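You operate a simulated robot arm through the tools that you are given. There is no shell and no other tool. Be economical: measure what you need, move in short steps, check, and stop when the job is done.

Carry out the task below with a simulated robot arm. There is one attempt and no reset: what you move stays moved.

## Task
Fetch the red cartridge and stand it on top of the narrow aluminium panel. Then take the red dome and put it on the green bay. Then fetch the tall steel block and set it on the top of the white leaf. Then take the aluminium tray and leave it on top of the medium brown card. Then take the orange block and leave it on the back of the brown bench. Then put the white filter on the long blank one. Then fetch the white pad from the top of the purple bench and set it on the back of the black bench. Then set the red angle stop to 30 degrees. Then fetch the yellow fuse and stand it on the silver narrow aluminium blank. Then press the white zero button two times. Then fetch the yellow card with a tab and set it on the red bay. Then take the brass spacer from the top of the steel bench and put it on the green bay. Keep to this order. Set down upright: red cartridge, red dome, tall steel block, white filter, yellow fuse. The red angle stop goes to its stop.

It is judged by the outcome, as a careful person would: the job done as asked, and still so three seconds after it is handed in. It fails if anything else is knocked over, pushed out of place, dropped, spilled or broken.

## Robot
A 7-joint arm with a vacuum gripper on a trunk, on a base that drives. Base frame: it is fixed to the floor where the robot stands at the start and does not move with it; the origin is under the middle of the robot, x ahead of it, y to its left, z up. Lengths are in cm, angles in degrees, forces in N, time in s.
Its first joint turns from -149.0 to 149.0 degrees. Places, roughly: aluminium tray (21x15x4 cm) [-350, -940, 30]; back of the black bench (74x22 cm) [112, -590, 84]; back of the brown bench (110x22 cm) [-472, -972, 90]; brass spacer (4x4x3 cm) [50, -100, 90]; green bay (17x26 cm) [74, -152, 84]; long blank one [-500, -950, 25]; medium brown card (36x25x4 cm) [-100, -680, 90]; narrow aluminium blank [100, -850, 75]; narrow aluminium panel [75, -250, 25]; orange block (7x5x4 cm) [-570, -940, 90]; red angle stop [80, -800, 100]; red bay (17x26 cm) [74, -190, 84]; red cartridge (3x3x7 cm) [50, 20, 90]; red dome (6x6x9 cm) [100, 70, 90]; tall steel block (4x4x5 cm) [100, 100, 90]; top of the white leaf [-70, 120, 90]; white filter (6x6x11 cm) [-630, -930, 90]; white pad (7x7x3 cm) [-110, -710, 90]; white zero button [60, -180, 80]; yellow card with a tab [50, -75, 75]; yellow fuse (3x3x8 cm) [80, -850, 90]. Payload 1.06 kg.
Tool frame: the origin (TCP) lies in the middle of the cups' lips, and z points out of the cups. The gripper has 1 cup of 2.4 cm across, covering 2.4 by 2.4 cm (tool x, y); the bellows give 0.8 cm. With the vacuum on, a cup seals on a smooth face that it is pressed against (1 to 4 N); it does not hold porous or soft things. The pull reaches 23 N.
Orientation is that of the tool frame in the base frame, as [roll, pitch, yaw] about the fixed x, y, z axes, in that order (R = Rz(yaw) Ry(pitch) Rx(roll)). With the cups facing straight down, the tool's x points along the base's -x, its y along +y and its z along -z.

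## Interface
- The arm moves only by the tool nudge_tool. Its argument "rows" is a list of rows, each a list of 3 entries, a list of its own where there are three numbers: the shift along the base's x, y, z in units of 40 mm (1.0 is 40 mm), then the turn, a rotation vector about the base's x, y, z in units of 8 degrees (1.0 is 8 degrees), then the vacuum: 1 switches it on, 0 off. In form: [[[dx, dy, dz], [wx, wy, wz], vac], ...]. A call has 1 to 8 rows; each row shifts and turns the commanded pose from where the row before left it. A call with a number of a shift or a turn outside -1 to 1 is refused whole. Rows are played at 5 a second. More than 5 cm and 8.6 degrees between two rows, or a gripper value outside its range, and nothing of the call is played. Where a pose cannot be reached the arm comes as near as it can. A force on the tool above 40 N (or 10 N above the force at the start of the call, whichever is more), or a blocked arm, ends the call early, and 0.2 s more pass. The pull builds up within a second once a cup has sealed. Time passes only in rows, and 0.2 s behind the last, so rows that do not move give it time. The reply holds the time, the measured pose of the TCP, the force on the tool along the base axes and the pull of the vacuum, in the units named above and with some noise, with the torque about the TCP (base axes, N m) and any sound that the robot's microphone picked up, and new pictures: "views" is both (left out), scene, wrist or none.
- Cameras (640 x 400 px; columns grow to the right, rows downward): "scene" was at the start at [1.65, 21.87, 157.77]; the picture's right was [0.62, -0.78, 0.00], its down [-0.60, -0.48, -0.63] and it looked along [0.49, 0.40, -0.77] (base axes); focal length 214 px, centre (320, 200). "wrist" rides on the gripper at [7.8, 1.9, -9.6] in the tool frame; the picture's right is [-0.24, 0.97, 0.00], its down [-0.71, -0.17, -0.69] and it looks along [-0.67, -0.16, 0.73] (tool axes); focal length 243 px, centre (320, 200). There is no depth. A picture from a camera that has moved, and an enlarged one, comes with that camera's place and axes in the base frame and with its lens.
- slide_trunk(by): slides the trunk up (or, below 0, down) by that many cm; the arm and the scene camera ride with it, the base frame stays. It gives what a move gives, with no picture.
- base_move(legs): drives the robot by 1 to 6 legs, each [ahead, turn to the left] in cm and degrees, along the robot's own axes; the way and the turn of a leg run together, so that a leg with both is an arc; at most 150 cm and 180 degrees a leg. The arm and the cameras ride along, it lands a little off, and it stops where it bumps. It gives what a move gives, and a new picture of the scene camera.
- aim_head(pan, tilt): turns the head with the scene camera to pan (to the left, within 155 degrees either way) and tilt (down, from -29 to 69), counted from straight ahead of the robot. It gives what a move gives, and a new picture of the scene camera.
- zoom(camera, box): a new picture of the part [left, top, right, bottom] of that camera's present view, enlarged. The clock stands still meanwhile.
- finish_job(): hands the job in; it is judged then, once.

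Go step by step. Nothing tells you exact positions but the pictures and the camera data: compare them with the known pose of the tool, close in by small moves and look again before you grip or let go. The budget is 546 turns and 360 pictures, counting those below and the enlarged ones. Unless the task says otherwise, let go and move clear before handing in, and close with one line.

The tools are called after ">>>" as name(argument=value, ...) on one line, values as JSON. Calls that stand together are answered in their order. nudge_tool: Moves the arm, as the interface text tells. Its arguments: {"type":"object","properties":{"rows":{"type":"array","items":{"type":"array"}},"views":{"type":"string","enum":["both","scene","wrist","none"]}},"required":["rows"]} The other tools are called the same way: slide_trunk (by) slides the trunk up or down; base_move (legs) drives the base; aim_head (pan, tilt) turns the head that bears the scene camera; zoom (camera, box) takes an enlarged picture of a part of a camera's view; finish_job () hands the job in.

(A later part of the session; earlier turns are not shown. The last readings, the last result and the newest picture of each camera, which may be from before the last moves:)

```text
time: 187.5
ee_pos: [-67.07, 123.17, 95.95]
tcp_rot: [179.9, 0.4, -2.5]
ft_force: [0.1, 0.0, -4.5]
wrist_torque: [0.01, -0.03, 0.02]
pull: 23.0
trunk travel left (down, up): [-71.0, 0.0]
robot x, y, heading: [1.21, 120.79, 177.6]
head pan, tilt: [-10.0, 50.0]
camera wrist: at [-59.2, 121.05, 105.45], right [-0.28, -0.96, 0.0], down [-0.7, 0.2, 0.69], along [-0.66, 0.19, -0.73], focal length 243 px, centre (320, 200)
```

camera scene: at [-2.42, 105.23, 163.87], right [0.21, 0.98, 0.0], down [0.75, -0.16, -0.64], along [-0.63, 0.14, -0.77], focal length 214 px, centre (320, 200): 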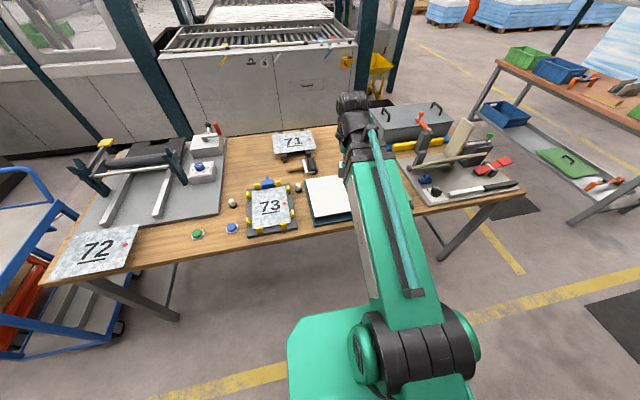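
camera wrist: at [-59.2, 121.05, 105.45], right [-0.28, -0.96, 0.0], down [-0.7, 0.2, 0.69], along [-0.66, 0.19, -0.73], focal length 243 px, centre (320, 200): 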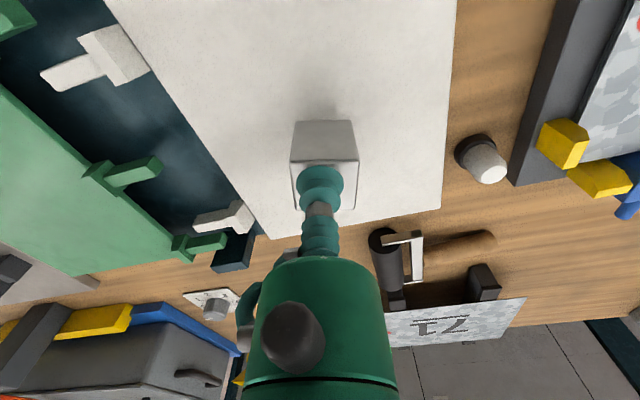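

>>> nudge_tool(rows=[[[0, 0, -0.15], [0, 0, 0], 1], [[0, 0, -0.15], [0, 0, 0], 1], [[0, 0, -0.1], [0, 0, 0], 1], [[0, 0, -0.1], [0, 0, 0], 1], [[0, 0, -0.1], [0, 0, 0], 1], [[0, 0, -0.1], [0, 0, 0], 1], [[0, 0, 0], [0, 0, 0], 1]], views="none")

```text
time: 189.1
ee_pos: [-67.04, 123.14, 93.16]
tcp_rot: [179.9, 0.4, -2.5]
ft_force: [-7.5, 2.3, 20.1]
wrist_torque: [0.05, -0.07, 0.02]
pull: 22.5
trunk travel left (down, up): [-71.0, 0.0]
robot x, y, heading: [0.78, 120.32, 177.5]
head pan, tilt: [-10.0, 50.0]
```

>>> nudge_tool(rows=[[[0, 0, 0.06], [0, 0, 0], 1], [[0, 0, 0], [0, 0, 0], 0], [[0, 0, 0], [0, 0, 0], 0], [[0, 0, 0], [0, 0, 0], 0], [[0, 0, 0], [0, 0, 0], 0], [[0, 0, 0.15], [0, 0, 0], 0], [[0, 0, 0.5], [0, 0, 0], 0], [[0, 0, 1], [0, 0, 0], 0]], views="wrist")

```text
time: 190.9
ee_pos: [-67.1, 123.21, 100.09]
tcp_rot: [179.8, 0.2, -2.4]
ft_force: [-0.2, 0.4, -0.4]
wrist_torque: [0.02, -0.01, -0.02]
pull: 0.1
trunk travel left (down, up): [-71.0, 0.0]
robot x, y, heading: [1.07, 120.65, 177.7]
head pan, tilt: [-10.0, 50.0]
camera wrist: at [-59.21, 121.21, 109.65], right [-0.28, -0.96, 0.0], down [-0.7, 0.2, 0.69], along [-0.66, 0.19, -0.72], focal length 243 px, centre (320, 200)
```

wrist: 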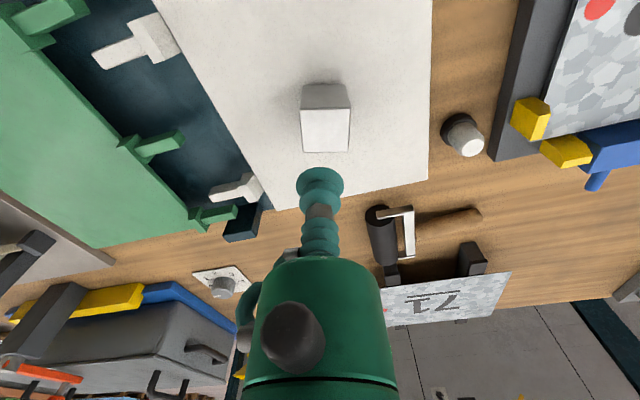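

Block is on the leaf. Next the aluminium tray far to the south. I retract, turn and drive in stages.

>>> nudge_tool(rows=[[[0, 0, 1], [0, 0, 0], 0], [[0, 0, 1], [0, 0, 0], 0], [[0, 0, 1], [0, 0, 0], 0], [[0, 0, 1], [0, 0, 0], 0], [[1, 0, 0.5], [0, 0, 0], 0], [[1, 0, 0], [0, 0, 0], 0], [[1, 0, 0], [0, 0, 0], 0], [[0.5, 0, 0], [0, 0, 0], 0]], views="none")

>>> base_move(legs=[[0, 92.4], [150, 0], [150, 0]])

>>> aim_head(pan=0, tilt=18)

```text
time: 192.7
ee_pos: [-53.06, 123.33, 117.89]
tcp_rot: [179.9, 0.4, -2.5]
ft_force: [0.0, 0.1, -0.7]
wrist_torque: [-0.03, -0.01, 0.01]
pull: 0.0
trunk travel left (down, up): [-71.0, 0.0]
robot x, y, heading: [1.18, 120.77, 177.6]
head pan, tilt: [-10.0, 50.0]
```

```text
time: 211.1
ee_pos: [10.09, -234.51, 117.81]
tcp_rot: [179.9, 0.3, 92.2]
ft_force: [-0.1, -0.3, -0.3]
wrist_torque: [0.0, 0.03, 0.01]
pull: 0.1
trunk travel left (down, up): [-71.0, 0.0]
robot x, y, heading: [8.26, -180.28, -87.7]
head pan, tilt: [-10.0, 50.0]
camera scene: at [24.16, -182.5, 163.87], right [-0.99, 0.13, 0.0], down [0.1, 0.76, -0.64], along [-0.09, -0.64, -0.77], focal length 214 px, centre (320, 200)
```

scene: 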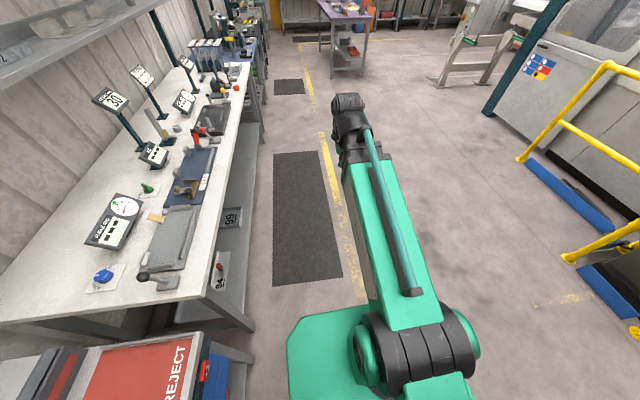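

```text
time: 212.0
ee_pos: [10.07, -234.52, 117.87]
tcp_rot: [179.9, 0.3, 92.3]
ft_force: [0.9, 0.4, -0.4]
wrist_torque: [-0.01, 0.0, 0.0]
pull: 0.1
trunk travel left (down, up): [-71.0, 0.0]
robot x, y, heading: [8.33, -179.92, -87.6]
head pan, tilt: [0.0, 18.0]
camera scene: at [25.56, -184.17, 168.75], right [-1.0, -0.04, 0.0], down [-0.01, 0.31, -0.95], along [0.04, -0.95, -0.31], focal length 214 px, centre (320, 200)
```

scene: 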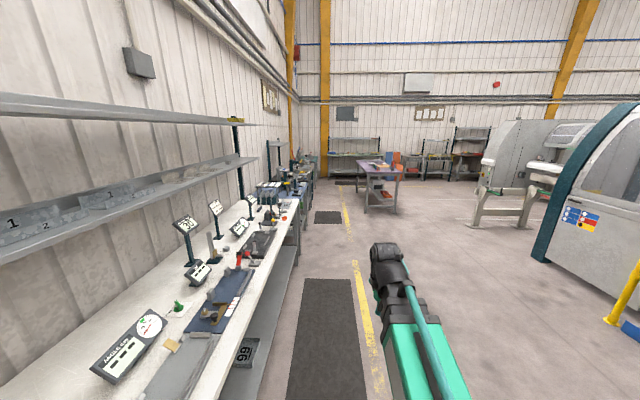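

The way ahead is clear to the purple table (x -53…-125, y<-620). I drive on at x≈5 beside it.

>>> base_move(legs=[[150, -3.4], [150, 0], [130, 0]])

>>> aim_head(pan=-25, tilt=25)

```text
time: 232.4
ee_pos: [3.76, -659.7, 117.8]
tcp_rot: [179.9, 0.3, 89.9]
ft_force: [-0.2, 0.4, 0.3]
wrist_torque: [0.0, 0.0, 0.0]
pull: 0.2
trunk travel left (down, up): [-71.0, 0.0]
robot x, y, heading: [4.29, -605.24, -90.0]
head pan, tilt: [0.0, 18.0]
camera scene: at [21.34, -610.19, 168.75], right [-1.0, 0.0, 0.0], down [0.0, 0.31, -0.95], along [0.0, -0.95, -0.31], focal length 214 px, centre (320, 200)
```

scene: 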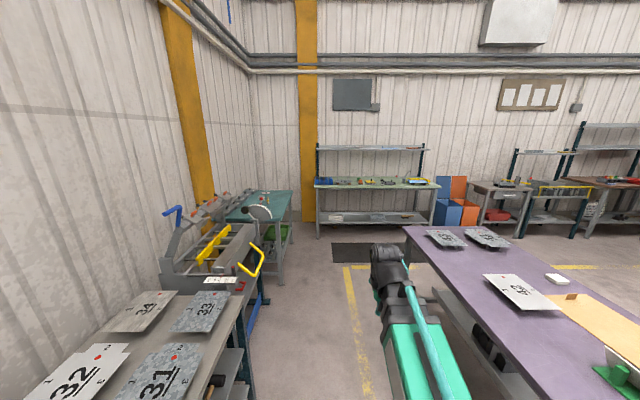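

```text
time: 233.3
ee_pos: [3.8, -659.76, 117.97]
tcp_rot: [179.9, 0.3, 89.9]
ft_force: [0.2, 1.2, -0.3]
wrist_torque: [0.02, 0.01, 0.02]
pull: 0.1
trunk travel left (down, up): [-71.0, 0.0]
robot x, y, heading: [4.22, -605.57, -90.2]
head pan, tilt: [-25.0, 25.0]
camera scene: at [17.46, -609.17, 167.62], right [-0.91, 0.42, 0.0], down [0.18, 0.38, -0.91], along [-0.38, -0.82, -0.42], focal length 214 px, centre (320, 200)
```

scene: 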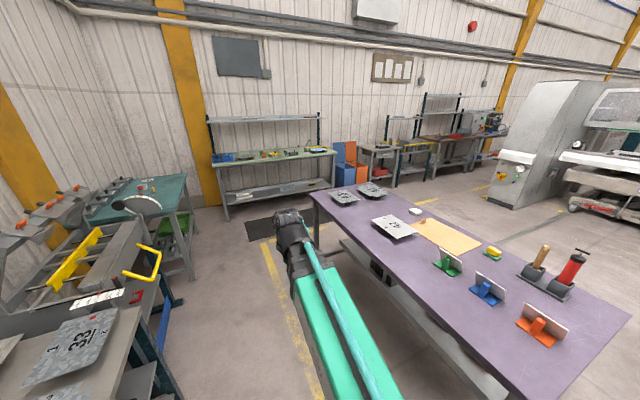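

The brown card is at about (-110, -680) with the white pad near (-118, -716). I continue to y≈-860 and then west along the south corridor.

>>> base_move(legs=[[150, 0], [100, 0], [0, -90]])

>>> aim_head(pan=0, tilt=22)

```text
time: 249.3
ee_pos: [-46.6, -855.38, 117.86]
tcp_rot: [179.8, 0.3, 1.5]
ft_force: [-1.2, 0.1, -0.1]
wrist_torque: [-0.03, -0.02, -0.01]
pull: 0.0
trunk travel left (down, up): [-71.0, 0.0]
robot x, y, heading: [7.85, -854.52, -178.8]
head pan, tilt: [-25.0, 25.0]
camera scene: at [4.37, -867.41, 167.62], right [0.4, 0.92, 0.0], down [0.39, -0.17, -0.91], along [-0.83, 0.36, -0.42], focal length 214 px, centre (320, 200)
```

scene: 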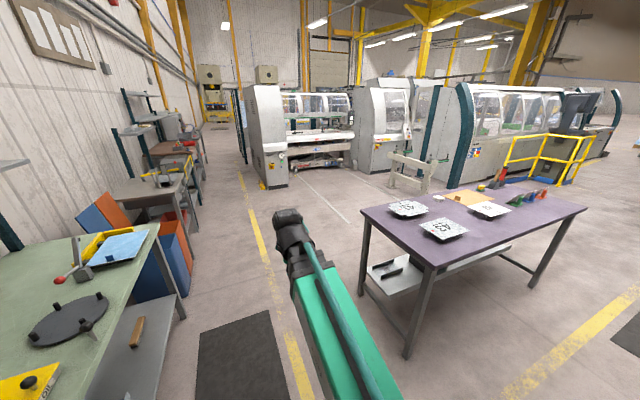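

```text
time: 250.2
ee_pos: [-46.61, -855.37, 117.84]
tcp_rot: [179.9, 0.4, 1.5]
ft_force: [-0.5, 0.3, -0.4]
wrist_torque: [-0.02, -0.01, 0.02]
pull: 0.0
trunk travel left (down, up): [-71.0, 0.0]
robot x, y, heading: [7.55, -854.52, -178.7]
head pan, tilt: [0.0, 22.0]
camera scene: at [3.54, -871.33, 168.1], right [-0.02, 1.0, 0.0], down [0.37, 0.01, -0.93], along [-0.93, -0.02, -0.37], focal length 214 px, centre (320, 200)
```

scene: 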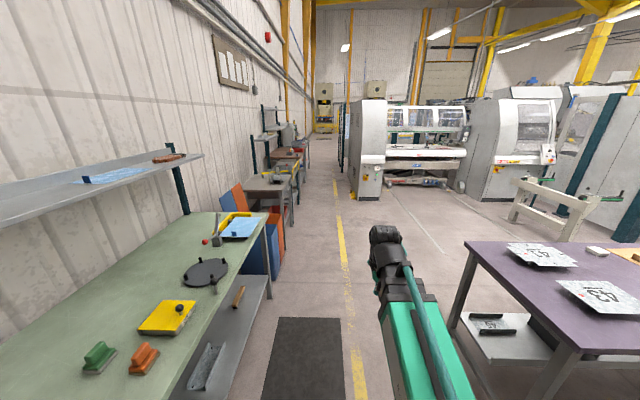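

>>> base_move(legs=[[150, -1.3], [150, 0], [40, 0]])

>>> aim_head(pan=70, tilt=35)

```text
time: 266.7
ee_pos: [-386.44, -854.77, 117.87]
tcp_rot: [179.9, 0.3, -0.9]
ft_force: [0.2, 0.1, 0.4]
wrist_torque: [0.02, -0.03, -0.01]
pull: 0.0
trunk travel left (down, up): [-71.0, 0.0]
robot x, y, heading: [-332.64, -855.82, 179.1]
head pan, tilt: [0.0, 22.0]
camera scene: at [-336.92, -872.66, 168.1], right [0.02, 1.0, 0.0], down [0.38, -0.01, -0.93], along [-0.93, 0.01, -0.38], focal length 214 px, centre (320, 200)
```

scene: 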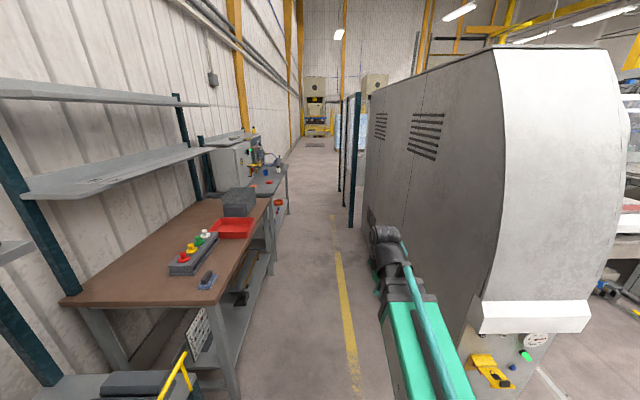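

```text
time: 268.1
ee_pos: [-386.3, -854.69, 117.87]
tcp_rot: [179.9, 0.3, -0.9]
ft_force: [-0.2, 1.0, -0.6]
wrist_torque: [0.01, 0.02, -0.02]
pull: 0.0
trunk travel left (down, up): [-71.0, 0.0]
robot x, y, heading: [-331.84, -855.97, 179.0]
head pan, tilt: [70.0, 35.0]
camera scene: at [-330.69, -881.03, 166.05], right [-0.93, 0.36, 0.0], down [0.2, 0.54, -0.82], along [-0.29, -0.77, -0.57], focal length 214 px, centre (320, 200)
```

scene: 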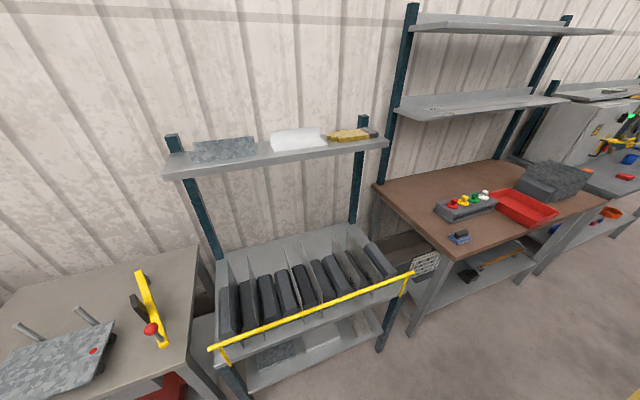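

>>> aim_head(pan=80, tilt=55)

>>> zoom(camera="scene", box=[240, 130, 440, 300])

```text
time: 269.0
ee_pos: [-386.28, -854.69, 117.88]
tcp_rot: [179.9, 0.3, -0.9]
ft_force: [-0.3, -0.3, 0.0]
wrist_torque: [0.01, -0.03, 0.0]
pull: 0.1
trunk travel left (down, up): [-71.0, 0.0]
robot x, y, heading: [-331.53, -856.34, 179.0]
head pan, tilt: [80.0, 55.0]
camera scene: at [-328.91, -879.89, 163.23], right [-0.98, 0.19, 0.0], down [0.15, 0.8, -0.57], along [-0.11, -0.56, -0.82], focal length 214 px, centre (320, 200)
```

scene: 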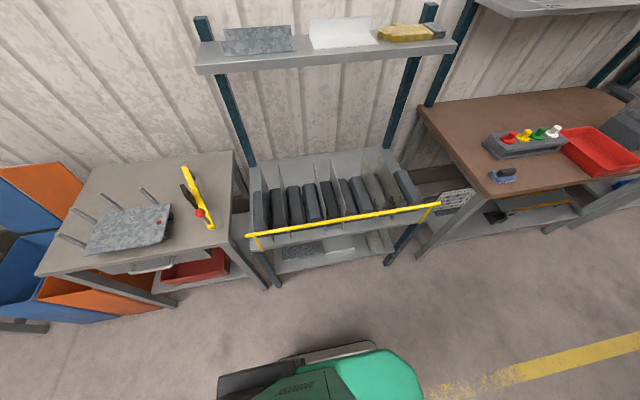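

```text
2.35 times, centred on (340, 215) of scene
camera zoom: at [-328.91, -879.89, 163.23], right [-0.98, 0.19, 0.0], down [0.15, 0.8, -0.57], along [-0.11, -0.56, -0.82], focal length 505 px, centre (273, 165)
```

zoom: 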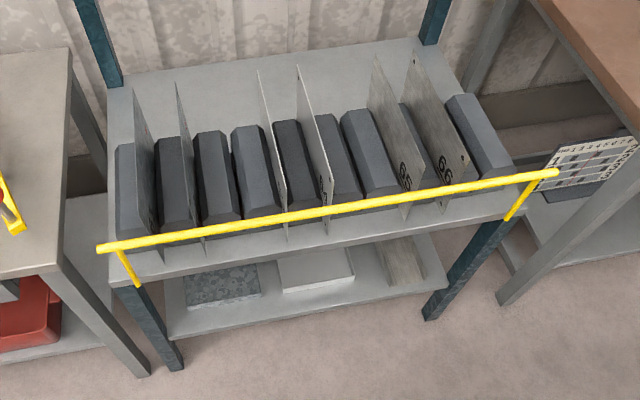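

The pale plain tray in the middle of the rack's low shelf, near (-352, -935), looks like the aluminium tray. I position in front of it and lower the trunk for a better look.

>>> base_move(legs=[[20, 0], [0, 91]])

>>> slide_trunk(by=-40)

>>> slide_trunk(by=-26)

>>> aim_head(pan=-10, tilt=35)

>>> nudge_tool(rows=[[[0, 0, 0], [0, 0, 0], 0]], views="wrist")

```text
time: 274.4
ee_pos: [-351.1, -909.86, 117.77]
tcp_rot: [179.9, 0.4, 91.1]
ft_force: [0.3, -0.4, -0.5]
wrist_torque: [-0.03, -0.01, 0.03]
pull: 0.0
trunk travel left (down, up): [-71.0, 0.0]
robot x, y, heading: [-351.86, -855.5, -88.7]
head pan, tilt: [80.0, 55.0]
camera scene: at [-327.63, -851.71, 163.22], right [-0.15, -0.99, 0.0], down [-0.81, 0.13, -0.57], along [0.57, -0.09, -0.82], focal length 214 px, centre (320, 200)
```

scene: 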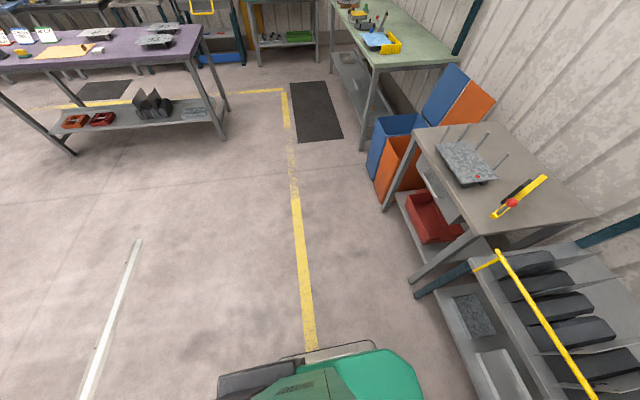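

```text
time: 278.3
ee_pos: [-351.13, -909.83, 77.78]
tcp_rot: [179.9, 0.2, 91.1]
ft_force: [0.2, 0.2, 0.8]
wrist_torque: [0.02, -0.02, -0.01]
pull: 0.0
trunk travel left (down, up): [-31.0, 40.0]
robot x, y, heading: [-351.97, -855.46, -88.9]
head pan, tilt: [80.0, 55.0]
```

```text
time: 280.9
ee_pos: [-351.08, -909.86, 51.86]
tcp_rot: [179.9, 0.3, 91.2]
ft_force: [0.9, 0.1, 0.0]
wrist_torque: [0.01, -0.02, -0.01]
pull: 0.0
trunk travel left (down, up): [-5.0, 66.0]
robot x, y, heading: [-352.34, -855.64, -88.8]
head pan, tilt: [80.0, 55.0]
```

```text
time: 282.6
ee_pos: [-351.16, -909.88, 51.95]
tcp_rot: [179.9, 0.4, 91.0]
ft_force: [0.0, 0.2, 0.2]
wrist_torque: [0.01, -0.01, -0.03]
pull: 0.1
trunk travel left (down, up): [-5.0, 66.0]
robot x, y, heading: [-351.93, -855.16, -89.1]
head pan, tilt: [-10.0, 35.0]
camera scene: at [-336.12, -859.3, 100.04], right [-0.99, 0.15, 0.0], down [0.09, 0.57, -0.82], along [-0.13, -0.81, -0.57], focal length 214 px, centre (320, 200)
```

scene: 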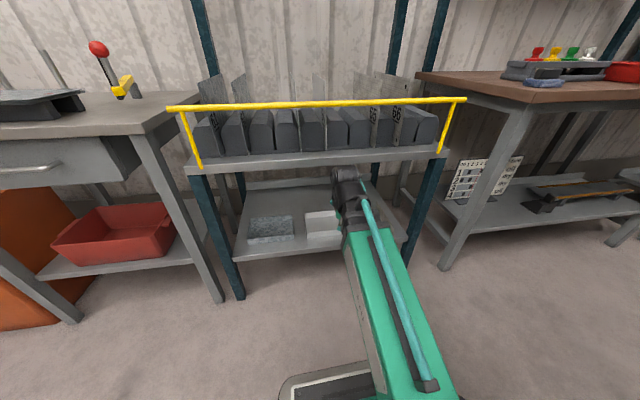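

```text
time: 283.0
ee_pos: [-351.04, -909.92, 51.91]
tcp_rot: [179.9, 0.3, 91.1]
ft_force: [0.3, -1.0, 0.3]
wrist_torque: [0.02, 0.0, 0.01]
pull: 0.1
trunk travel left (down, up): [-5.0, 66.0]
robot x, y, heading: [-352.07, -855.23, -89.0]
head pan, tilt: [-10.0, 35.0]
camera wrist: at [-349.36, -901.87, 61.41], right [0.98, -0.22, 0.0], down [-0.16, -0.71, 0.69], along [-0.15, -0.67, -0.73], focal length 243 px, centre (320, 200)
```

wrist: 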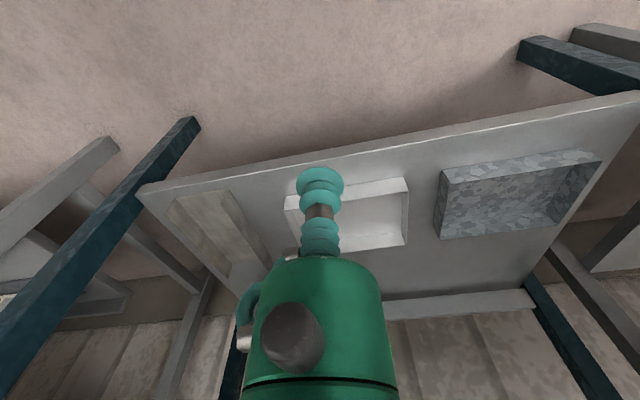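

The plain tray has low walls; its floor centre is about (-351, -936). I lower and reach in at low height under the rack shelf.

>>> nudge_tool(rows=[[[0, 0, -1], [0, 0, 0], 0], [[0, 0, -1], [0, 0, 0], 0], [[0, 0, -1], [0, 0, 0], 0], [[0, 0, -0.7], [0, 0, 0], 0], [[0, -0.7, 0], [0, 0, 0], 0]], views="both")

```text
time: 284.2
ee_pos: [-351.06, -912.76, 36.89]
tcp_rot: [179.9, 0.3, 91.1]
ft_force: [-0.4, 0.6, -0.2]
wrist_torque: [-0.05, -0.03, 0.0]
pull: 0.0
trunk travel left (down, up): [-5.0, 66.0]
robot x, y, heading: [-352.08, -855.66, -89.0]
head pan, tilt: [-10.0, 35.0]
camera scene: at [-336.13, -859.29, 100.04], right [-0.99, 0.15, 0.0], down [0.09, 0.57, -0.82], along [-0.13, -0.81, -0.57], focal length 214 px, centre (320, 200)
camera wrist: at [-349.33, -904.64, 46.47], right [0.98, -0.22, 0.0], down [-0.16, -0.71, 0.69], along [-0.15, -0.67, -0.73], focal length 243 px, centre (320, 200)
```

scene: 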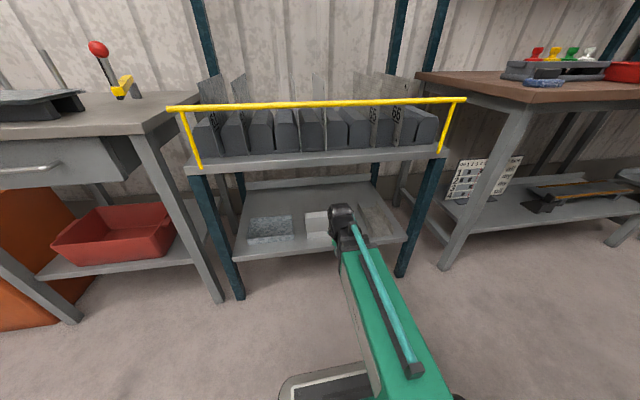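
wrist: 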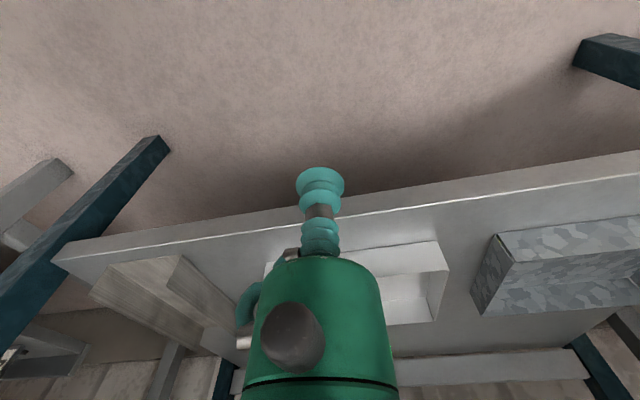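

>>> nudge_tool(rows=[[[0, -0.9, 0.1], [0, 0, 0], 0], [[0, -0.9, 0], [0, 0, 0], 0], [[0, -0.9, 0], [0, 0, 0], 0], [[0, -0.9, 0], [0, 0, 0], 0], [[0, -0.9, 0], [0, 0, 0], 0]], views="wrist")

```text
time: 285.4
ee_pos: [-351.09, -930.85, 37.42]
tcp_rot: [179.9, 0.3, 91.1]
ft_force: [0.3, 0.9, 0.1]
wrist_torque: [-0.01, -0.02, 0.01]
pull: 0.1
trunk travel left (down, up): [-5.0, 66.0]
robot x, y, heading: [-352.27, -855.26, -89.1]
head pan, tilt: [-10.0, 35.0]
camera wrist: at [-349.39, -922.73, 46.96], right [0.98, -0.22, 0.0], down [-0.16, -0.71, 0.69], along [-0.15, -0.67, -0.73], focal length 243 px, centre (320, 200)
```

wrist: 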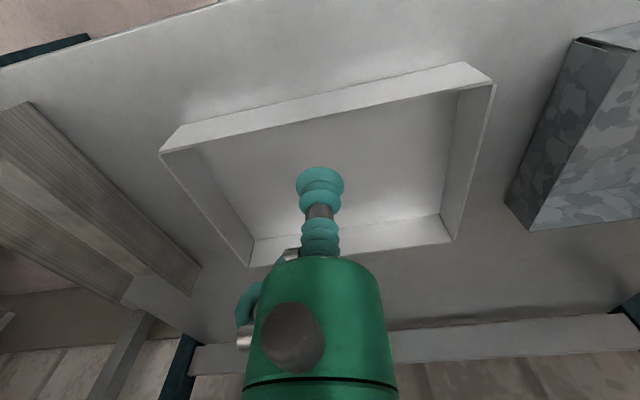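

>>> nudge_tool(rows=[[[-0.13, -0.7, 0], [0, 0, 0], 0], [[0, -0.7, 0], [0, 0, 0], 0], [[0, 0, -0.9], [0, 0, 0], 1], [[0, 0, -0.6], [0, 0, 0], 1], [[0, 0, -0.15], [0, 0, 0], 1], [[0, 0, -0.1], [0, 0, 0], 1], [[0, 0, 0], [0, 0, 0], 1]], views="wrist")

```text
time: 287.0
ee_pos: [-351.64, -936.19, 30.41]
tcp_rot: [179.9, 0.4, 91.1]
ft_force: [0.4, 2.9, -3.7]
wrist_torque: [0.04, 0.02, 0.03]
pull: 23.2
trunk travel left (down, up): [-5.0, 66.0]
robot x, y, heading: [-352.04, -855.89, -88.8]
head pan, tilt: [-10.0, 35.0]
camera wrist: at [-349.97, -928.28, 39.96], right [0.98, -0.22, 0.0], down [-0.16, -0.71, 0.69], along [-0.15, -0.67, -0.73], focal length 243 px, centre (320, 200)
```

wrist: 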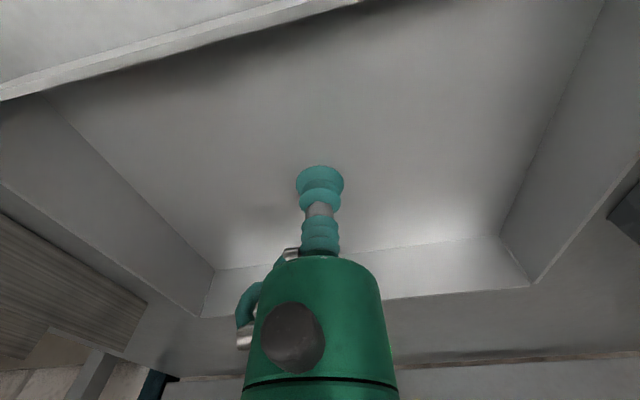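

Sealed. I lift a little and retract out of the rack.

>>> nudge_tool(rows=[[[0, 0, 0.3], [0, 0, 0], 1], [[0, 0, 0.5], [0, 0, 0], 1], [[0, 0, 0.4], [0, 0, 0], 1], [[0, 0.5, 0], [0, 0, 0], 1], [[0, 0.7, 0], [0, 0, 0], 1], [[0, 0.7, 0], [0, 0, 0], 1]], views="wrist")

```text
time: 288.4
ee_pos: [-351.42, -928.66, 35.27]
tcp_rot: [179.9, 0.3, 91.1]
ft_force: [0.0, 0.3, -2.8]
wrist_torque: [-0.03, 0.02, 0.01]
pull: 23.0
trunk travel left (down, up): [-5.0, 66.0]
robot x, y, heading: [-351.99, -855.3, -88.8]
head pan, tilt: [-10.0, 35.0]
camera wrist: at [-349.74, -920.7, 44.7], right [0.98, -0.22, 0.0], down [-0.16, -0.71, 0.69], along [-0.15, -0.67, -0.73], focal length 243 px, centre (320, 200)
```

wrist: 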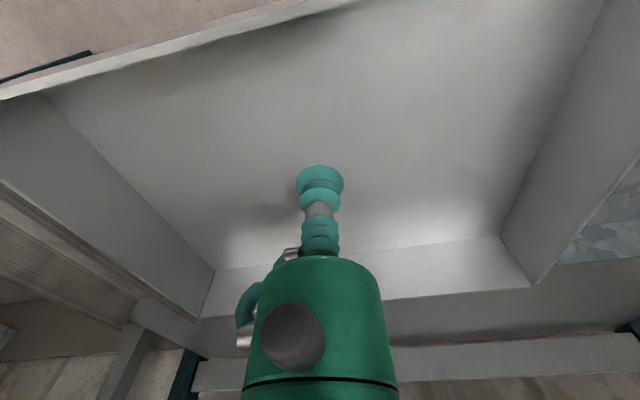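

>>> nudge_tool(rows=[[[0, 0.9, 0], [0, 0, 0], 1], [[0, 0.9, 0], [0, 0, 0], 1], [[0, 0.9, 0], [0, 0, 0], 1], [[0, 0.9, 0], [0, 0, 0], 1], [[0, 0.9, 0], [0, 0, 0], 1]], views="none")

>>> base_move(legs=[[-16, 0]])

>>> slide_trunk(by=40)

>>> slide_trunk(by=26)

```text
time: 289.6
ee_pos: [-351.64, -910.76, 35.27]
tcp_rot: [179.9, 0.3, 91.1]
ft_force: [-0.4, -0.1, -2.7]
wrist_torque: [-0.01, 0.03, 0.0]
pull: 22.9
trunk travel left (down, up): [-5.0, 66.0]
robot x, y, heading: [-351.71, -855.33, -89.1]
head pan, tilt: [-10.0, 35.0]
```

```text
time: 291.0
ee_pos: [-351.97, -894.95, 35.26]
tcp_rot: [180.0, 0.4, 91.1]
ft_force: [-0.1, 0.4, -2.1]
wrist_torque: [0.0, 0.0, 0.0]
pull: 22.7
trunk travel left (down, up): [-5.0, 66.0]
robot x, y, heading: [-352.43, -839.47, -89.0]
head pan, tilt: [-10.0, 35.0]
camera scene: at [-336.43, -843.42, 100.04], right [-0.99, 0.15, 0.0], down [0.09, 0.57, -0.82], along [-0.13, -0.81, -0.57], focal length 214 px, centre (320, 200)
```

scene: 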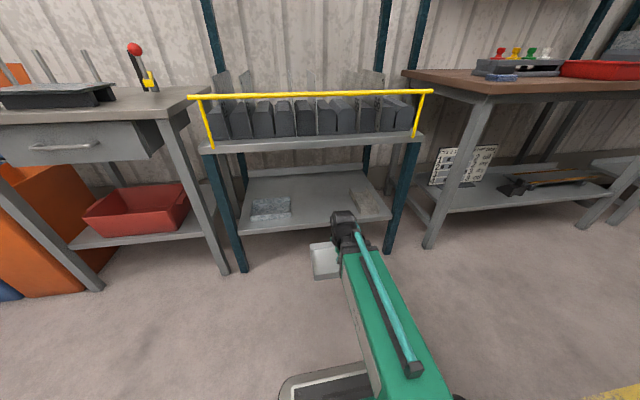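

```text
time: 294.8
ee_pos: [-352.04, -894.88, 75.27]
tcp_rot: [179.9, 0.3, 91.0]
ft_force: [0.8, 0.0, -2.4]
wrist_torque: [0.03, 0.04, 0.0]
pull: 22.5
trunk travel left (down, up): [-45.0, 26.0]
robot x, y, heading: [-352.35, -839.47, -88.9]
head pan, tilt: [-10.0, 35.0]
```

```text
time: 297.5
ee_pos: [-351.97, -894.86, 101.16]
tcp_rot: [180.0, 0.2, 91.1]
ft_force: [0.5, -0.2, -3.2]
wrist_torque: [0.0, 0.02, 0.01]
pull: 23.0
trunk travel left (down, up): [-71.0, 0.0]
robot x, y, heading: [-352.08, -839.34, -88.8]
head pan, tilt: [-10.0, 35.0]
```

>>> nudge_tool(rows=[[[0, 0, 1], [0, 0, 0], 1], [[0, 0, 1], [0, 0, 0], 1], [[0, 0, 1], [0, 0, 0], 1], [[0, 0, 1], [0, 0, 0], 1]], views="none")

>>> base_move(legs=[[0, 132.3]])

>>> aim_head(pan=0, tilt=28)

```text
time: 298.5
ee_pos: [-351.9, -895.1, 117.33]
tcp_rot: [179.9, 0.2, 91.1]
ft_force: [0.9, 0.0, -2.2]
wrist_torque: [0.0, 0.05, -0.01]
pull: 22.5
trunk travel left (down, up): [-71.0, 0.0]
robot x, y, heading: [-351.9, -839.77, -89.2]
head pan, tilt: [-10.0, 35.0]
```

```text
time: 304.4
ee_pos: [-311.26, -802.06, 117.33]
tcp_rot: [179.9, 0.3, -136.7]
ft_force: [-0.4, -0.6, -2.5]
wrist_torque: [-0.03, 0.01, -0.03]
pull: 22.9
trunk travel left (down, up): [-71.0, 0.0]
robot x, y, heading: [-352.26, -839.47, 43.3]
head pan, tilt: [-10.0, 35.0]
camera scene: at [-359.57, -825.4, 166.04], right [0.55, -0.84, 0.0], down [-0.48, -0.32, -0.82], along [0.68, 0.45, -0.57], focal length 214 px, centre (320, 200)
```

scene: 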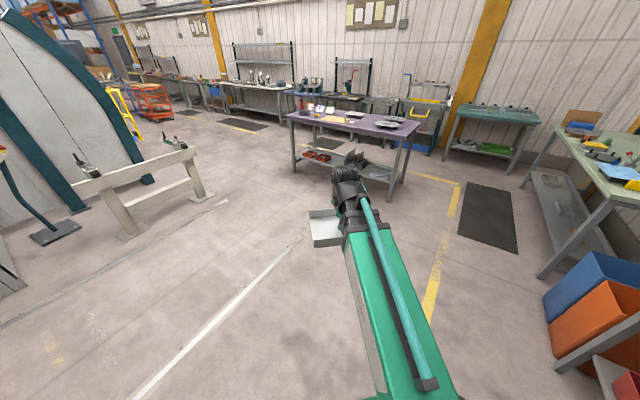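

```text
time: 305.1
ee_pos: [-311.23, -802.09, 117.24]
tcp_rot: [179.9, 0.3, -136.7]
ft_force: [-0.4, -0.7, -2.7]
wrist_torque: [-0.01, -0.03, 0.0]
pull: 23.1
trunk travel left (down, up): [-71.0, 0.0]
robot x, y, heading: [-351.95, -839.69, 43.1]
head pan, tilt: [0.0, 28.0]
camera scene: at [-360.28, -823.98, 167.14], right [0.69, -0.73, 0.0], down [-0.34, -0.32, -0.88], along [0.64, 0.61, -0.47], focal length 214 px, centre (320, 200)
```

scene: 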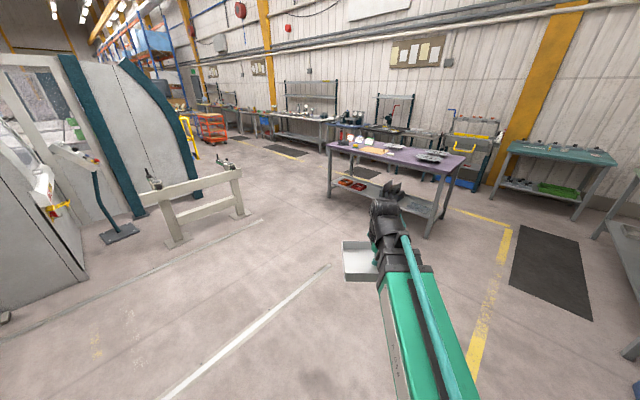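

>>> base_move(legs=[[150, 0], [76, 0], [0, -43.2]])

>>> aim_head(pan=-20, tilt=50)

```text
time: 318.2
ee_pos: [-133.16, -686.1, 117.34]
tcp_rot: [179.9, 0.4, 179.8]
ft_force: [-0.1, 0.0, -2.9]
wrist_torque: [-0.01, -0.01, 0.01]
pull: 22.9
trunk travel left (down, up): [-71.0, 0.0]
robot x, y, heading: [-188.92, -685.74, -0.2]
head pan, tilt: [0.0, 28.0]
camera scene: at [-183.79, -668.2, 167.14], right [0.0, -1.0, 0.0], down [-0.47, 0.0, -0.88], along [0.88, 0.0, -0.47], focal length 214 px, centre (320, 200)
```

scene: 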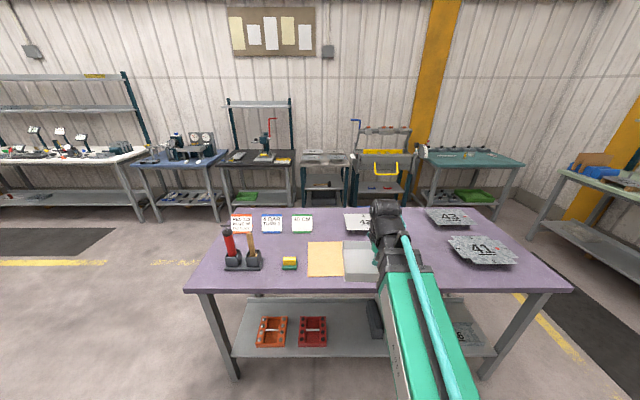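

```text
time: 319.0
ee_pos: [-133.28, -686.15, 117.31]
tcp_rot: [180.0, 0.3, 179.8]
ft_force: [0.4, 0.4, -2.6]
wrist_torque: [0.01, -0.03, -0.01]
pull: 23.0
trunk travel left (down, up): [-71.0, 0.0]
robot x, y, heading: [-188.66, -685.14, -0.2]
head pan, tilt: [-20.0, 50.0]
camera scene: at [-185.68, -670.81, 163.88], right [-0.34, -0.94, 0.0], down [-0.72, 0.26, -0.64], along [0.6, -0.22, -0.77], focal length 214 px, centre (320, 200)
```

scene: 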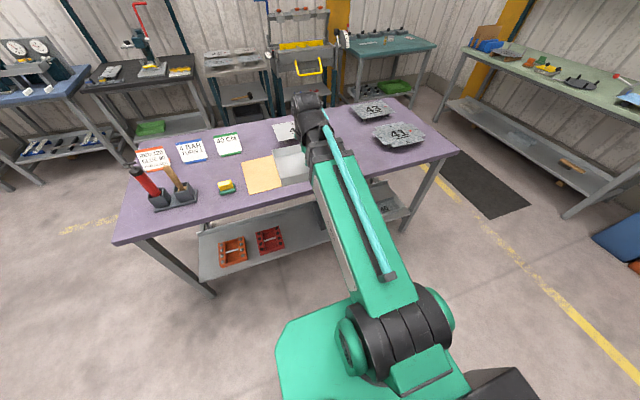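

>>> zoom(camera="scene", box=[220, 130, 340, 210])

>>> nudge_tool(rows=[[[0, 0, 0], [0, 0, 0], 1]], views="wrist")

```text
5.00 times, centred on (280, 170) of scene
camera zoom: at [-185.68, -670.81, 163.88], right [-0.34, -0.94, 0.0], down [-0.72, 0.26, -0.64], along [0.6, -0.22, -0.77], focal length 1072 px, centre (520, 350)
```

zoom: 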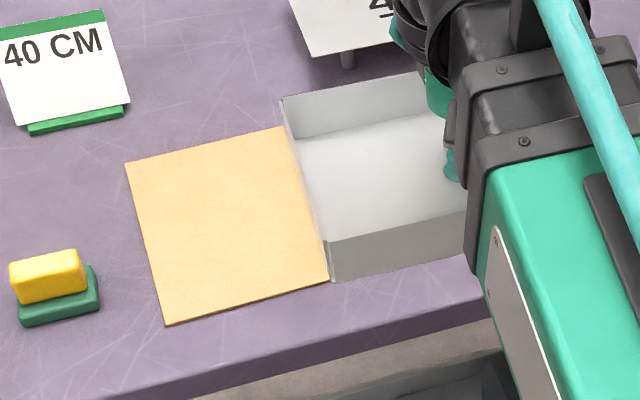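

```text
time: 319.4
ee_pos: [-133.22, -686.16, 117.18]
tcp_rot: [179.9, 0.4, 179.8]
ft_force: [-1.3, -0.9, -3.1]
wrist_torque: [0.03, 0.02, -0.04]
pull: 22.7
trunk travel left (down, up): [-71.0, 0.0]
robot x, y, heading: [-188.54, -685.28, -0.2]
head pan, tilt: [-20.0, 50.0]
camera wrist: at [-141.01, -684.18, 126.83], right [0.24, 0.97, 0.0], down [0.7, -0.17, 0.69], along [0.67, -0.16, -0.73], focal length 243 px, centre (320, 200)
```

wrist: 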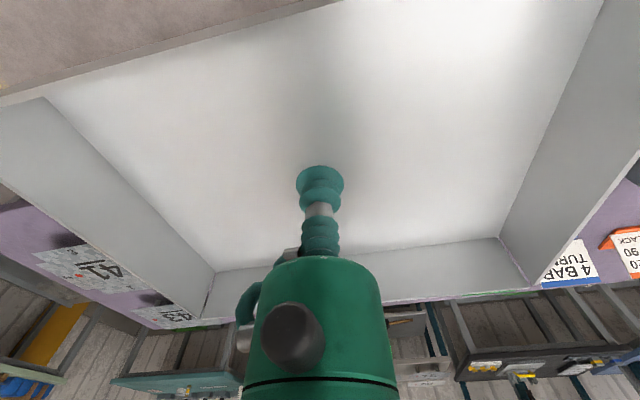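

I swing the arm left so that the scene camera can see the right part of the card.

>>> nudge_tool(rows=[[[-0.2, 1, 0], [0, 0, 0], 1], [[-0.2, 1, 0], [0, 0, 0], 1], [[-0.2, 1, 0], [0, 0, 0], 1], [[-0.2, 1, 0], [0, 0, 0], 1], [[-0.2, 1, 0], [0, 0, 0], 1], [[-0.2, 1, 0], [0, 0, 0], 1], [[-0.2, 1, 0], [0, 0, 0], 1], [[-0.2, 1, 0], [0, 0, 0], 1]], views="scene")

>>> zoom(camera="scene", box=[230, 110, 390, 210])

```text
time: 321.2
ee_pos: [-139.68, -654.01, 117.22]
tcp_rot: [179.8, 0.3, 179.8]
ft_force: [-0.1, -0.3, -2.9]
wrist_torque: [0.03, -0.01, 0.02]
pull: 22.2
trunk travel left (down, up): [-71.0, 0.0]
robot x, y, heading: [-188.89, -685.13, -0.3]
head pan, tilt: [-20.0, 50.0]
camera scene: at [-185.7, -670.73, 163.86], right [-0.34, -0.94, 0.0], down [-0.72, 0.26, -0.64], along [0.6, -0.22, -0.77], focal length 214 px, centre (320, 200)
```

scene: 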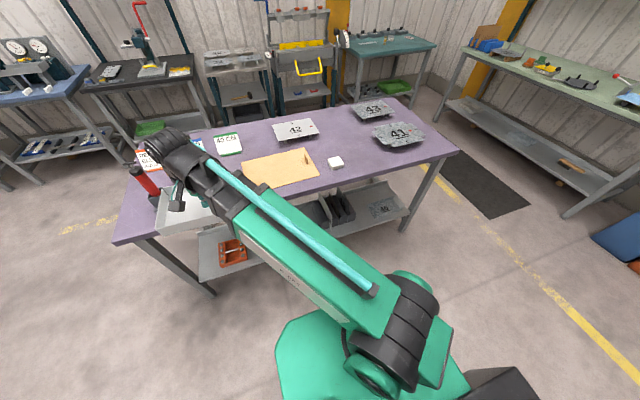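

```text
4.00 times, centred on (310, 160) of scene
camera zoom: at [-185.7, -670.73, 163.86], right [-0.34, -0.94, 0.0], down [-0.72, 0.26, -0.64], along [0.6, -0.22, -0.77], focal length 858 px, centre (360, 360)
```

zoom: 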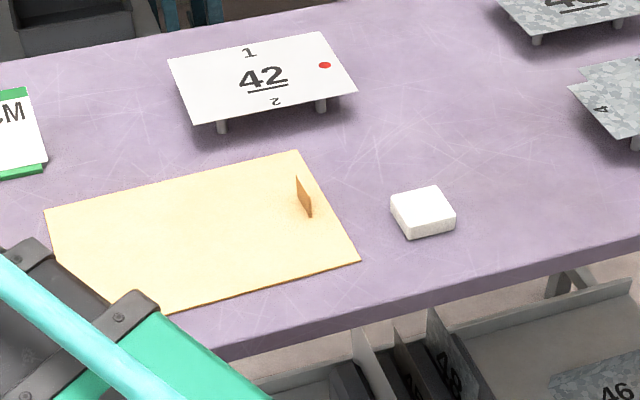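

The card has a standing tab near its south end (y≈-696). I will set the tray left of it, centred at about (-95, -676.5).

>>> nudge_tool(rows=[[[0.5, -1, 0], [0, 0, 0], 1], [[0.5, -1, 0], [0, 0, 0], 1], [[0.5, -1, 0], [0, 0, 0], 1], [[0.5, -1, 0], [0, 0, 0], 1], [[0.7, -0.8, 0], [0, 0, 0], 1], [[0.9, -0.8, 0], [0, 0, 0], 1], [[1, 0, 0], [0, 0, 0], 1], [[1, 0, 0], [0, 0, 0], 1]], views="none")

>>> nudge_tool(rows=[[[1, 0, 0], [0, 0, 0], 1], [[1, 0, 0], [0, 0, 0], 1], [[1, 0, 0], [0, 0, 0], 1], [[1, 0, 0], [0, 0, 0], 1], [[1, 0, 0], [0, 0, 0], 1], [[0.6, 0, -0.5], [0, 0, 0], 1], [[0, 0, -1], [0, 0, 0], 1], [[0, 0, -1], [0, 0, 0], 1]], views="scene")

```text
time: 323.0
ee_pos: [-116.93, -676.62, 117.19]
tcp_rot: [179.9, 0.3, 179.9]
ft_force: [-0.2, -0.2, -2.8]
wrist_torque: [0.02, 0.01, 0.04]
pull: 22.7
trunk travel left (down, up): [-71.0, 0.0]
robot x, y, heading: [-188.72, -684.99, -0.3]
head pan, tilt: [-20.0, 50.0]
```

```text
time: 324.8
ee_pos: [-94.77, -676.49, 107.37]
tcp_rot: [179.9, 0.3, 179.8]
ft_force: [-0.4, -0.8, -2.1]
wrist_torque: [0.01, 0.02, -0.03]
pull: 23.2
trunk travel left (down, up): [-71.0, 0.0]
robot x, y, heading: [-188.82, -685.47, -0.4]
head pan, tilt: [-20.0, 50.0]
camera scene: at [-185.63, -670.81, 163.87], right [-0.34, -0.94, 0.0], down [-0.72, 0.26, -0.64], along [0.6, -0.22, -0.77], focal length 214 px, centre (320, 200)
```

scene: 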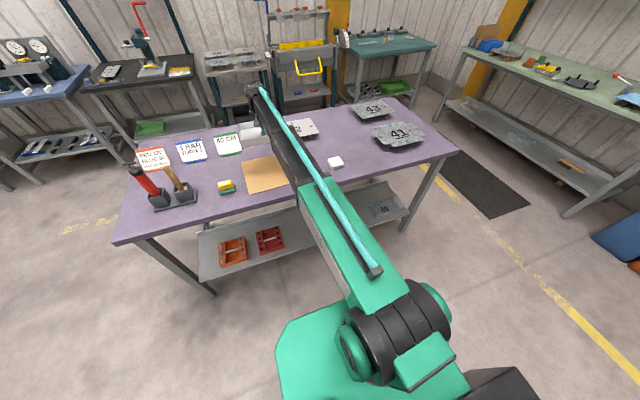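

>>> nudge_tool(rows=[[[0, 0, -1], [0, 0, 0], 1], [[0, 0, -1], [0, 0, 0], 1], [[0, 0, -1], [0, 0, 0], 1], [[0, 0, -1], [0, 0, 0], 1]], views="none")

>>> zoom(camera="scene", box=[210, 100, 370, 200])

```text
time: 325.8
ee_pos: [-94.62, -676.53, 91.31]
tcp_rot: [179.9, 0.2, 179.8]
ft_force: [-0.2, -0.6, -2.2]
wrist_torque: [0.0, -0.02, 0.01]
pull: 22.6
trunk travel left (down, up): [-71.0, 0.0]
robot x, y, heading: [-188.74, -685.12, -0.3]
head pan, tilt: [-20.0, 50.0]
```

```text
4.00 times, centred on (290, 150) of scene
camera zoom: at [-185.63, -670.81, 163.87], right [-0.34, -0.94, 0.0], down [-0.72, 0.26, -0.64], along [0.6, -0.22, -0.77], focal length 858 px, centre (440, 400)
```

zoom: 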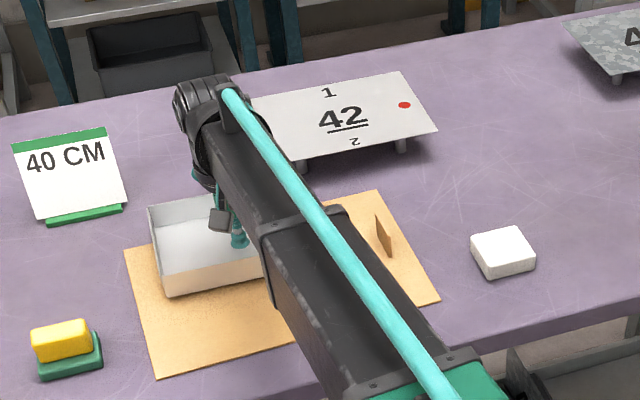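

>>> nudge_tool(rows=[[[0, 0, -0.6], [0, 0, 0], 1], [[0, 0, -0.4], [0, 0, 0], 1], [[0, 0, -0.15], [0, 0, 0], 1], [[0, 0, -0.1], [0, 0, 0], 1], [[0, 0, -0.1], [0, 0, 0], 1], [[0, 0, 0], [0, 0, 0], 1]], views="none")

```text
time: 326.3
ee_pos: [-94.62, -676.58, 89.71]
tcp_rot: [179.9, 1.0, 179.8]
ft_force: [-2.0, 0.1, 19.3]
wrist_torque: [-0.01, 0.07, 0.09]
pull: 22.6
trunk travel left (down, up): [-71.0, 0.0]
robot x, y, heading: [-188.88, -685.31, -0.3]
head pan, tilt: [-20.0, 50.0]
stopped in row 2: the force on the tool passed its limit at 53 N (the readings are from after the stop); the commanded pose is now the measured one
```

>>> zoom(camera="scene", box=[210, 100, 370, 200])

```text
4.00 times, centred on (290, 150) of scene
camera zoom: at [-185.96, -670.84, 163.92], right [-0.35, -0.94, 0.0], down [-0.72, 0.26, -0.64], along [0.6, -0.22, -0.77], focal length 858 px, centre (440, 400)
```

zoom: 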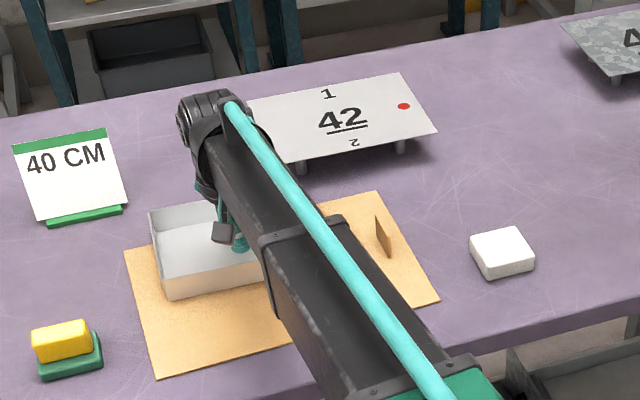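

The table is actually at z≈88, which puts the card's centre at x≈-99. I lift a little, shift back 4.6 cm and set it down.

>>> nudge_tool(rows=[[[0, 0, 0.4], [0, 0, 0], 1], [[-0.6, 0, 0], [0, 0, 0], 1], [[-0.55, 0, 0], [0, 0, 0], 1], [[0, 0, -0.2], [0, 0, 0], 1], [[0, 0, 0], [0, 0, 0], 1]], views="none")

>>> zoom(camera="scene", box=[210, 100, 370, 200])

```text
time: 327.5
ee_pos: [-98.93, -676.61, 90.2]
tcp_rot: [179.8, 0.7, 179.8]
ft_force: [0.4, -0.4, -3.3]
wrist_torque: [0.0, 0.09, -0.05]
pull: 22.7
trunk travel left (down, up): [-71.0, 0.0]
robot x, y, heading: [-188.97, -685.04, 0.1]
head pan, tilt: [-20.0, 50.0]
```

```text
4.00 times, centred on (290, 150) of scene
camera zoom: at [-185.66, -670.81, 163.87], right [-0.35, -0.94, 0.0], down [-0.72, 0.26, -0.64], along [0.6, -0.22, -0.77], focal length 858 px, centre (440, 400)
```

zoom: 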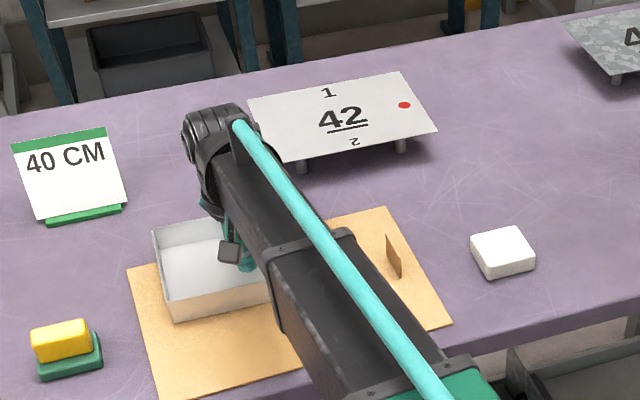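

The card was dragged about 3 cm with the tray. I press the tray lightly on it and push it slowly back to its original place.

>>> nudge_tool(rows=[[[0, 0, -0.06], [0, 0, 0], 1], [[0, 0, -0.05], [0, 0, 0], 1], [[0, 0, 0], [0, 0, 0], 1]], views="none")

```text
time: 328.3
ee_pos: [-98.95, -676.64, 90.04]
tcp_rot: [179.9, 0.9, 179.8]
ft_force: [8.3, 1.3, 15.4]
wrist_torque: [-0.04, 0.29, 0.0]
pull: 23.1
trunk travel left (down, up): [-71.0, 0.0]
robot x, y, heading: [-188.81, -685.43, -0.2]
head pan, tilt: [-20.0, 50.0]
```

>>> nudge_tool(rows=[[[0.13, 0, 0], [0, 0, 0], 1], [[0.13, 0, 0], [0, 0, 0], 1], [[0.13, 0, 0], [0, 0, 0], 1], [[0.13, 0, 0], [0, 0, 0], 1], [[0.13, 0, 0], [0, 0, 0], 1], [[0.1, 0, 0], [0, 0, 0], 1], [[0, 0, 0], [0, 0, 0], 1]], views="none")

>>> zoom(camera="scene", box=[210, 100, 370, 200])

```text
time: 329.9
ee_pos: [-96.09, -676.87, 89.93]
tcp_rot: [179.8, 0.8, 179.8]
ft_force: [-2.8, 0.9, 6.8]
wrist_torque: [-0.02, 0.06, -0.03]
pull: 23.6
trunk travel left (down, up): [-71.0, 0.0]
robot x, y, heading: [-188.52, -685.14, -0.2]
head pan, tilt: [-20.0, 50.0]
```

```text
4.00 times, centred on (290, 150) of scene
camera zoom: at [-185.82, -670.83, 163.88], right [-0.35, -0.94, 0.0], down [-0.72, 0.26, -0.64], along [0.6, -0.22, -0.77], focal length 858 px, centre (440, 400)
```

zoom: 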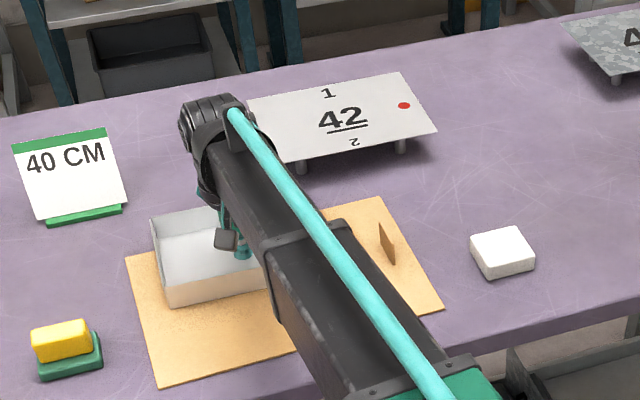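

>>> nudge_tool(rows=[[[0.12, 0, 0], [0, 0, 0], 1], [[0.12, 0, 0], [0, 0, 0], 1], [[0.12, 0, 0], [0, 0, 0], 1], [[0, 0, 0], [0, 0, 0], 1]], views="none")

>>> zoom(camera="scene", box=[210, 100, 370, 200])

```text
time: 330.9
ee_pos: [-94.67, -676.79, 89.97]
tcp_rot: [179.7, 0.8, 179.8]
ft_force: [-4.3, -0.2, 7.4]
wrist_torque: [-0.01, 0.01, -0.02]
pull: 22.8
trunk travel left (down, up): [-71.0, 0.0]
robot x, y, heading: [-188.81, -685.12, -0.3]
head pan, tilt: [-20.0, 50.0]
```

```text
4.00 times, centred on (290, 150) of scene
camera zoom: at [-185.84, -670.83, 163.88], right [-0.34, -0.94, 0.0], down [-0.72, 0.26, -0.64], along [0.6, -0.22, -0.77], focal length 858 px, centre (440, 400)
```

zoom: 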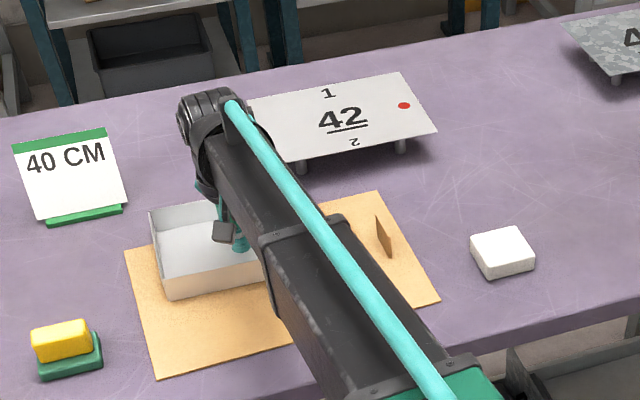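

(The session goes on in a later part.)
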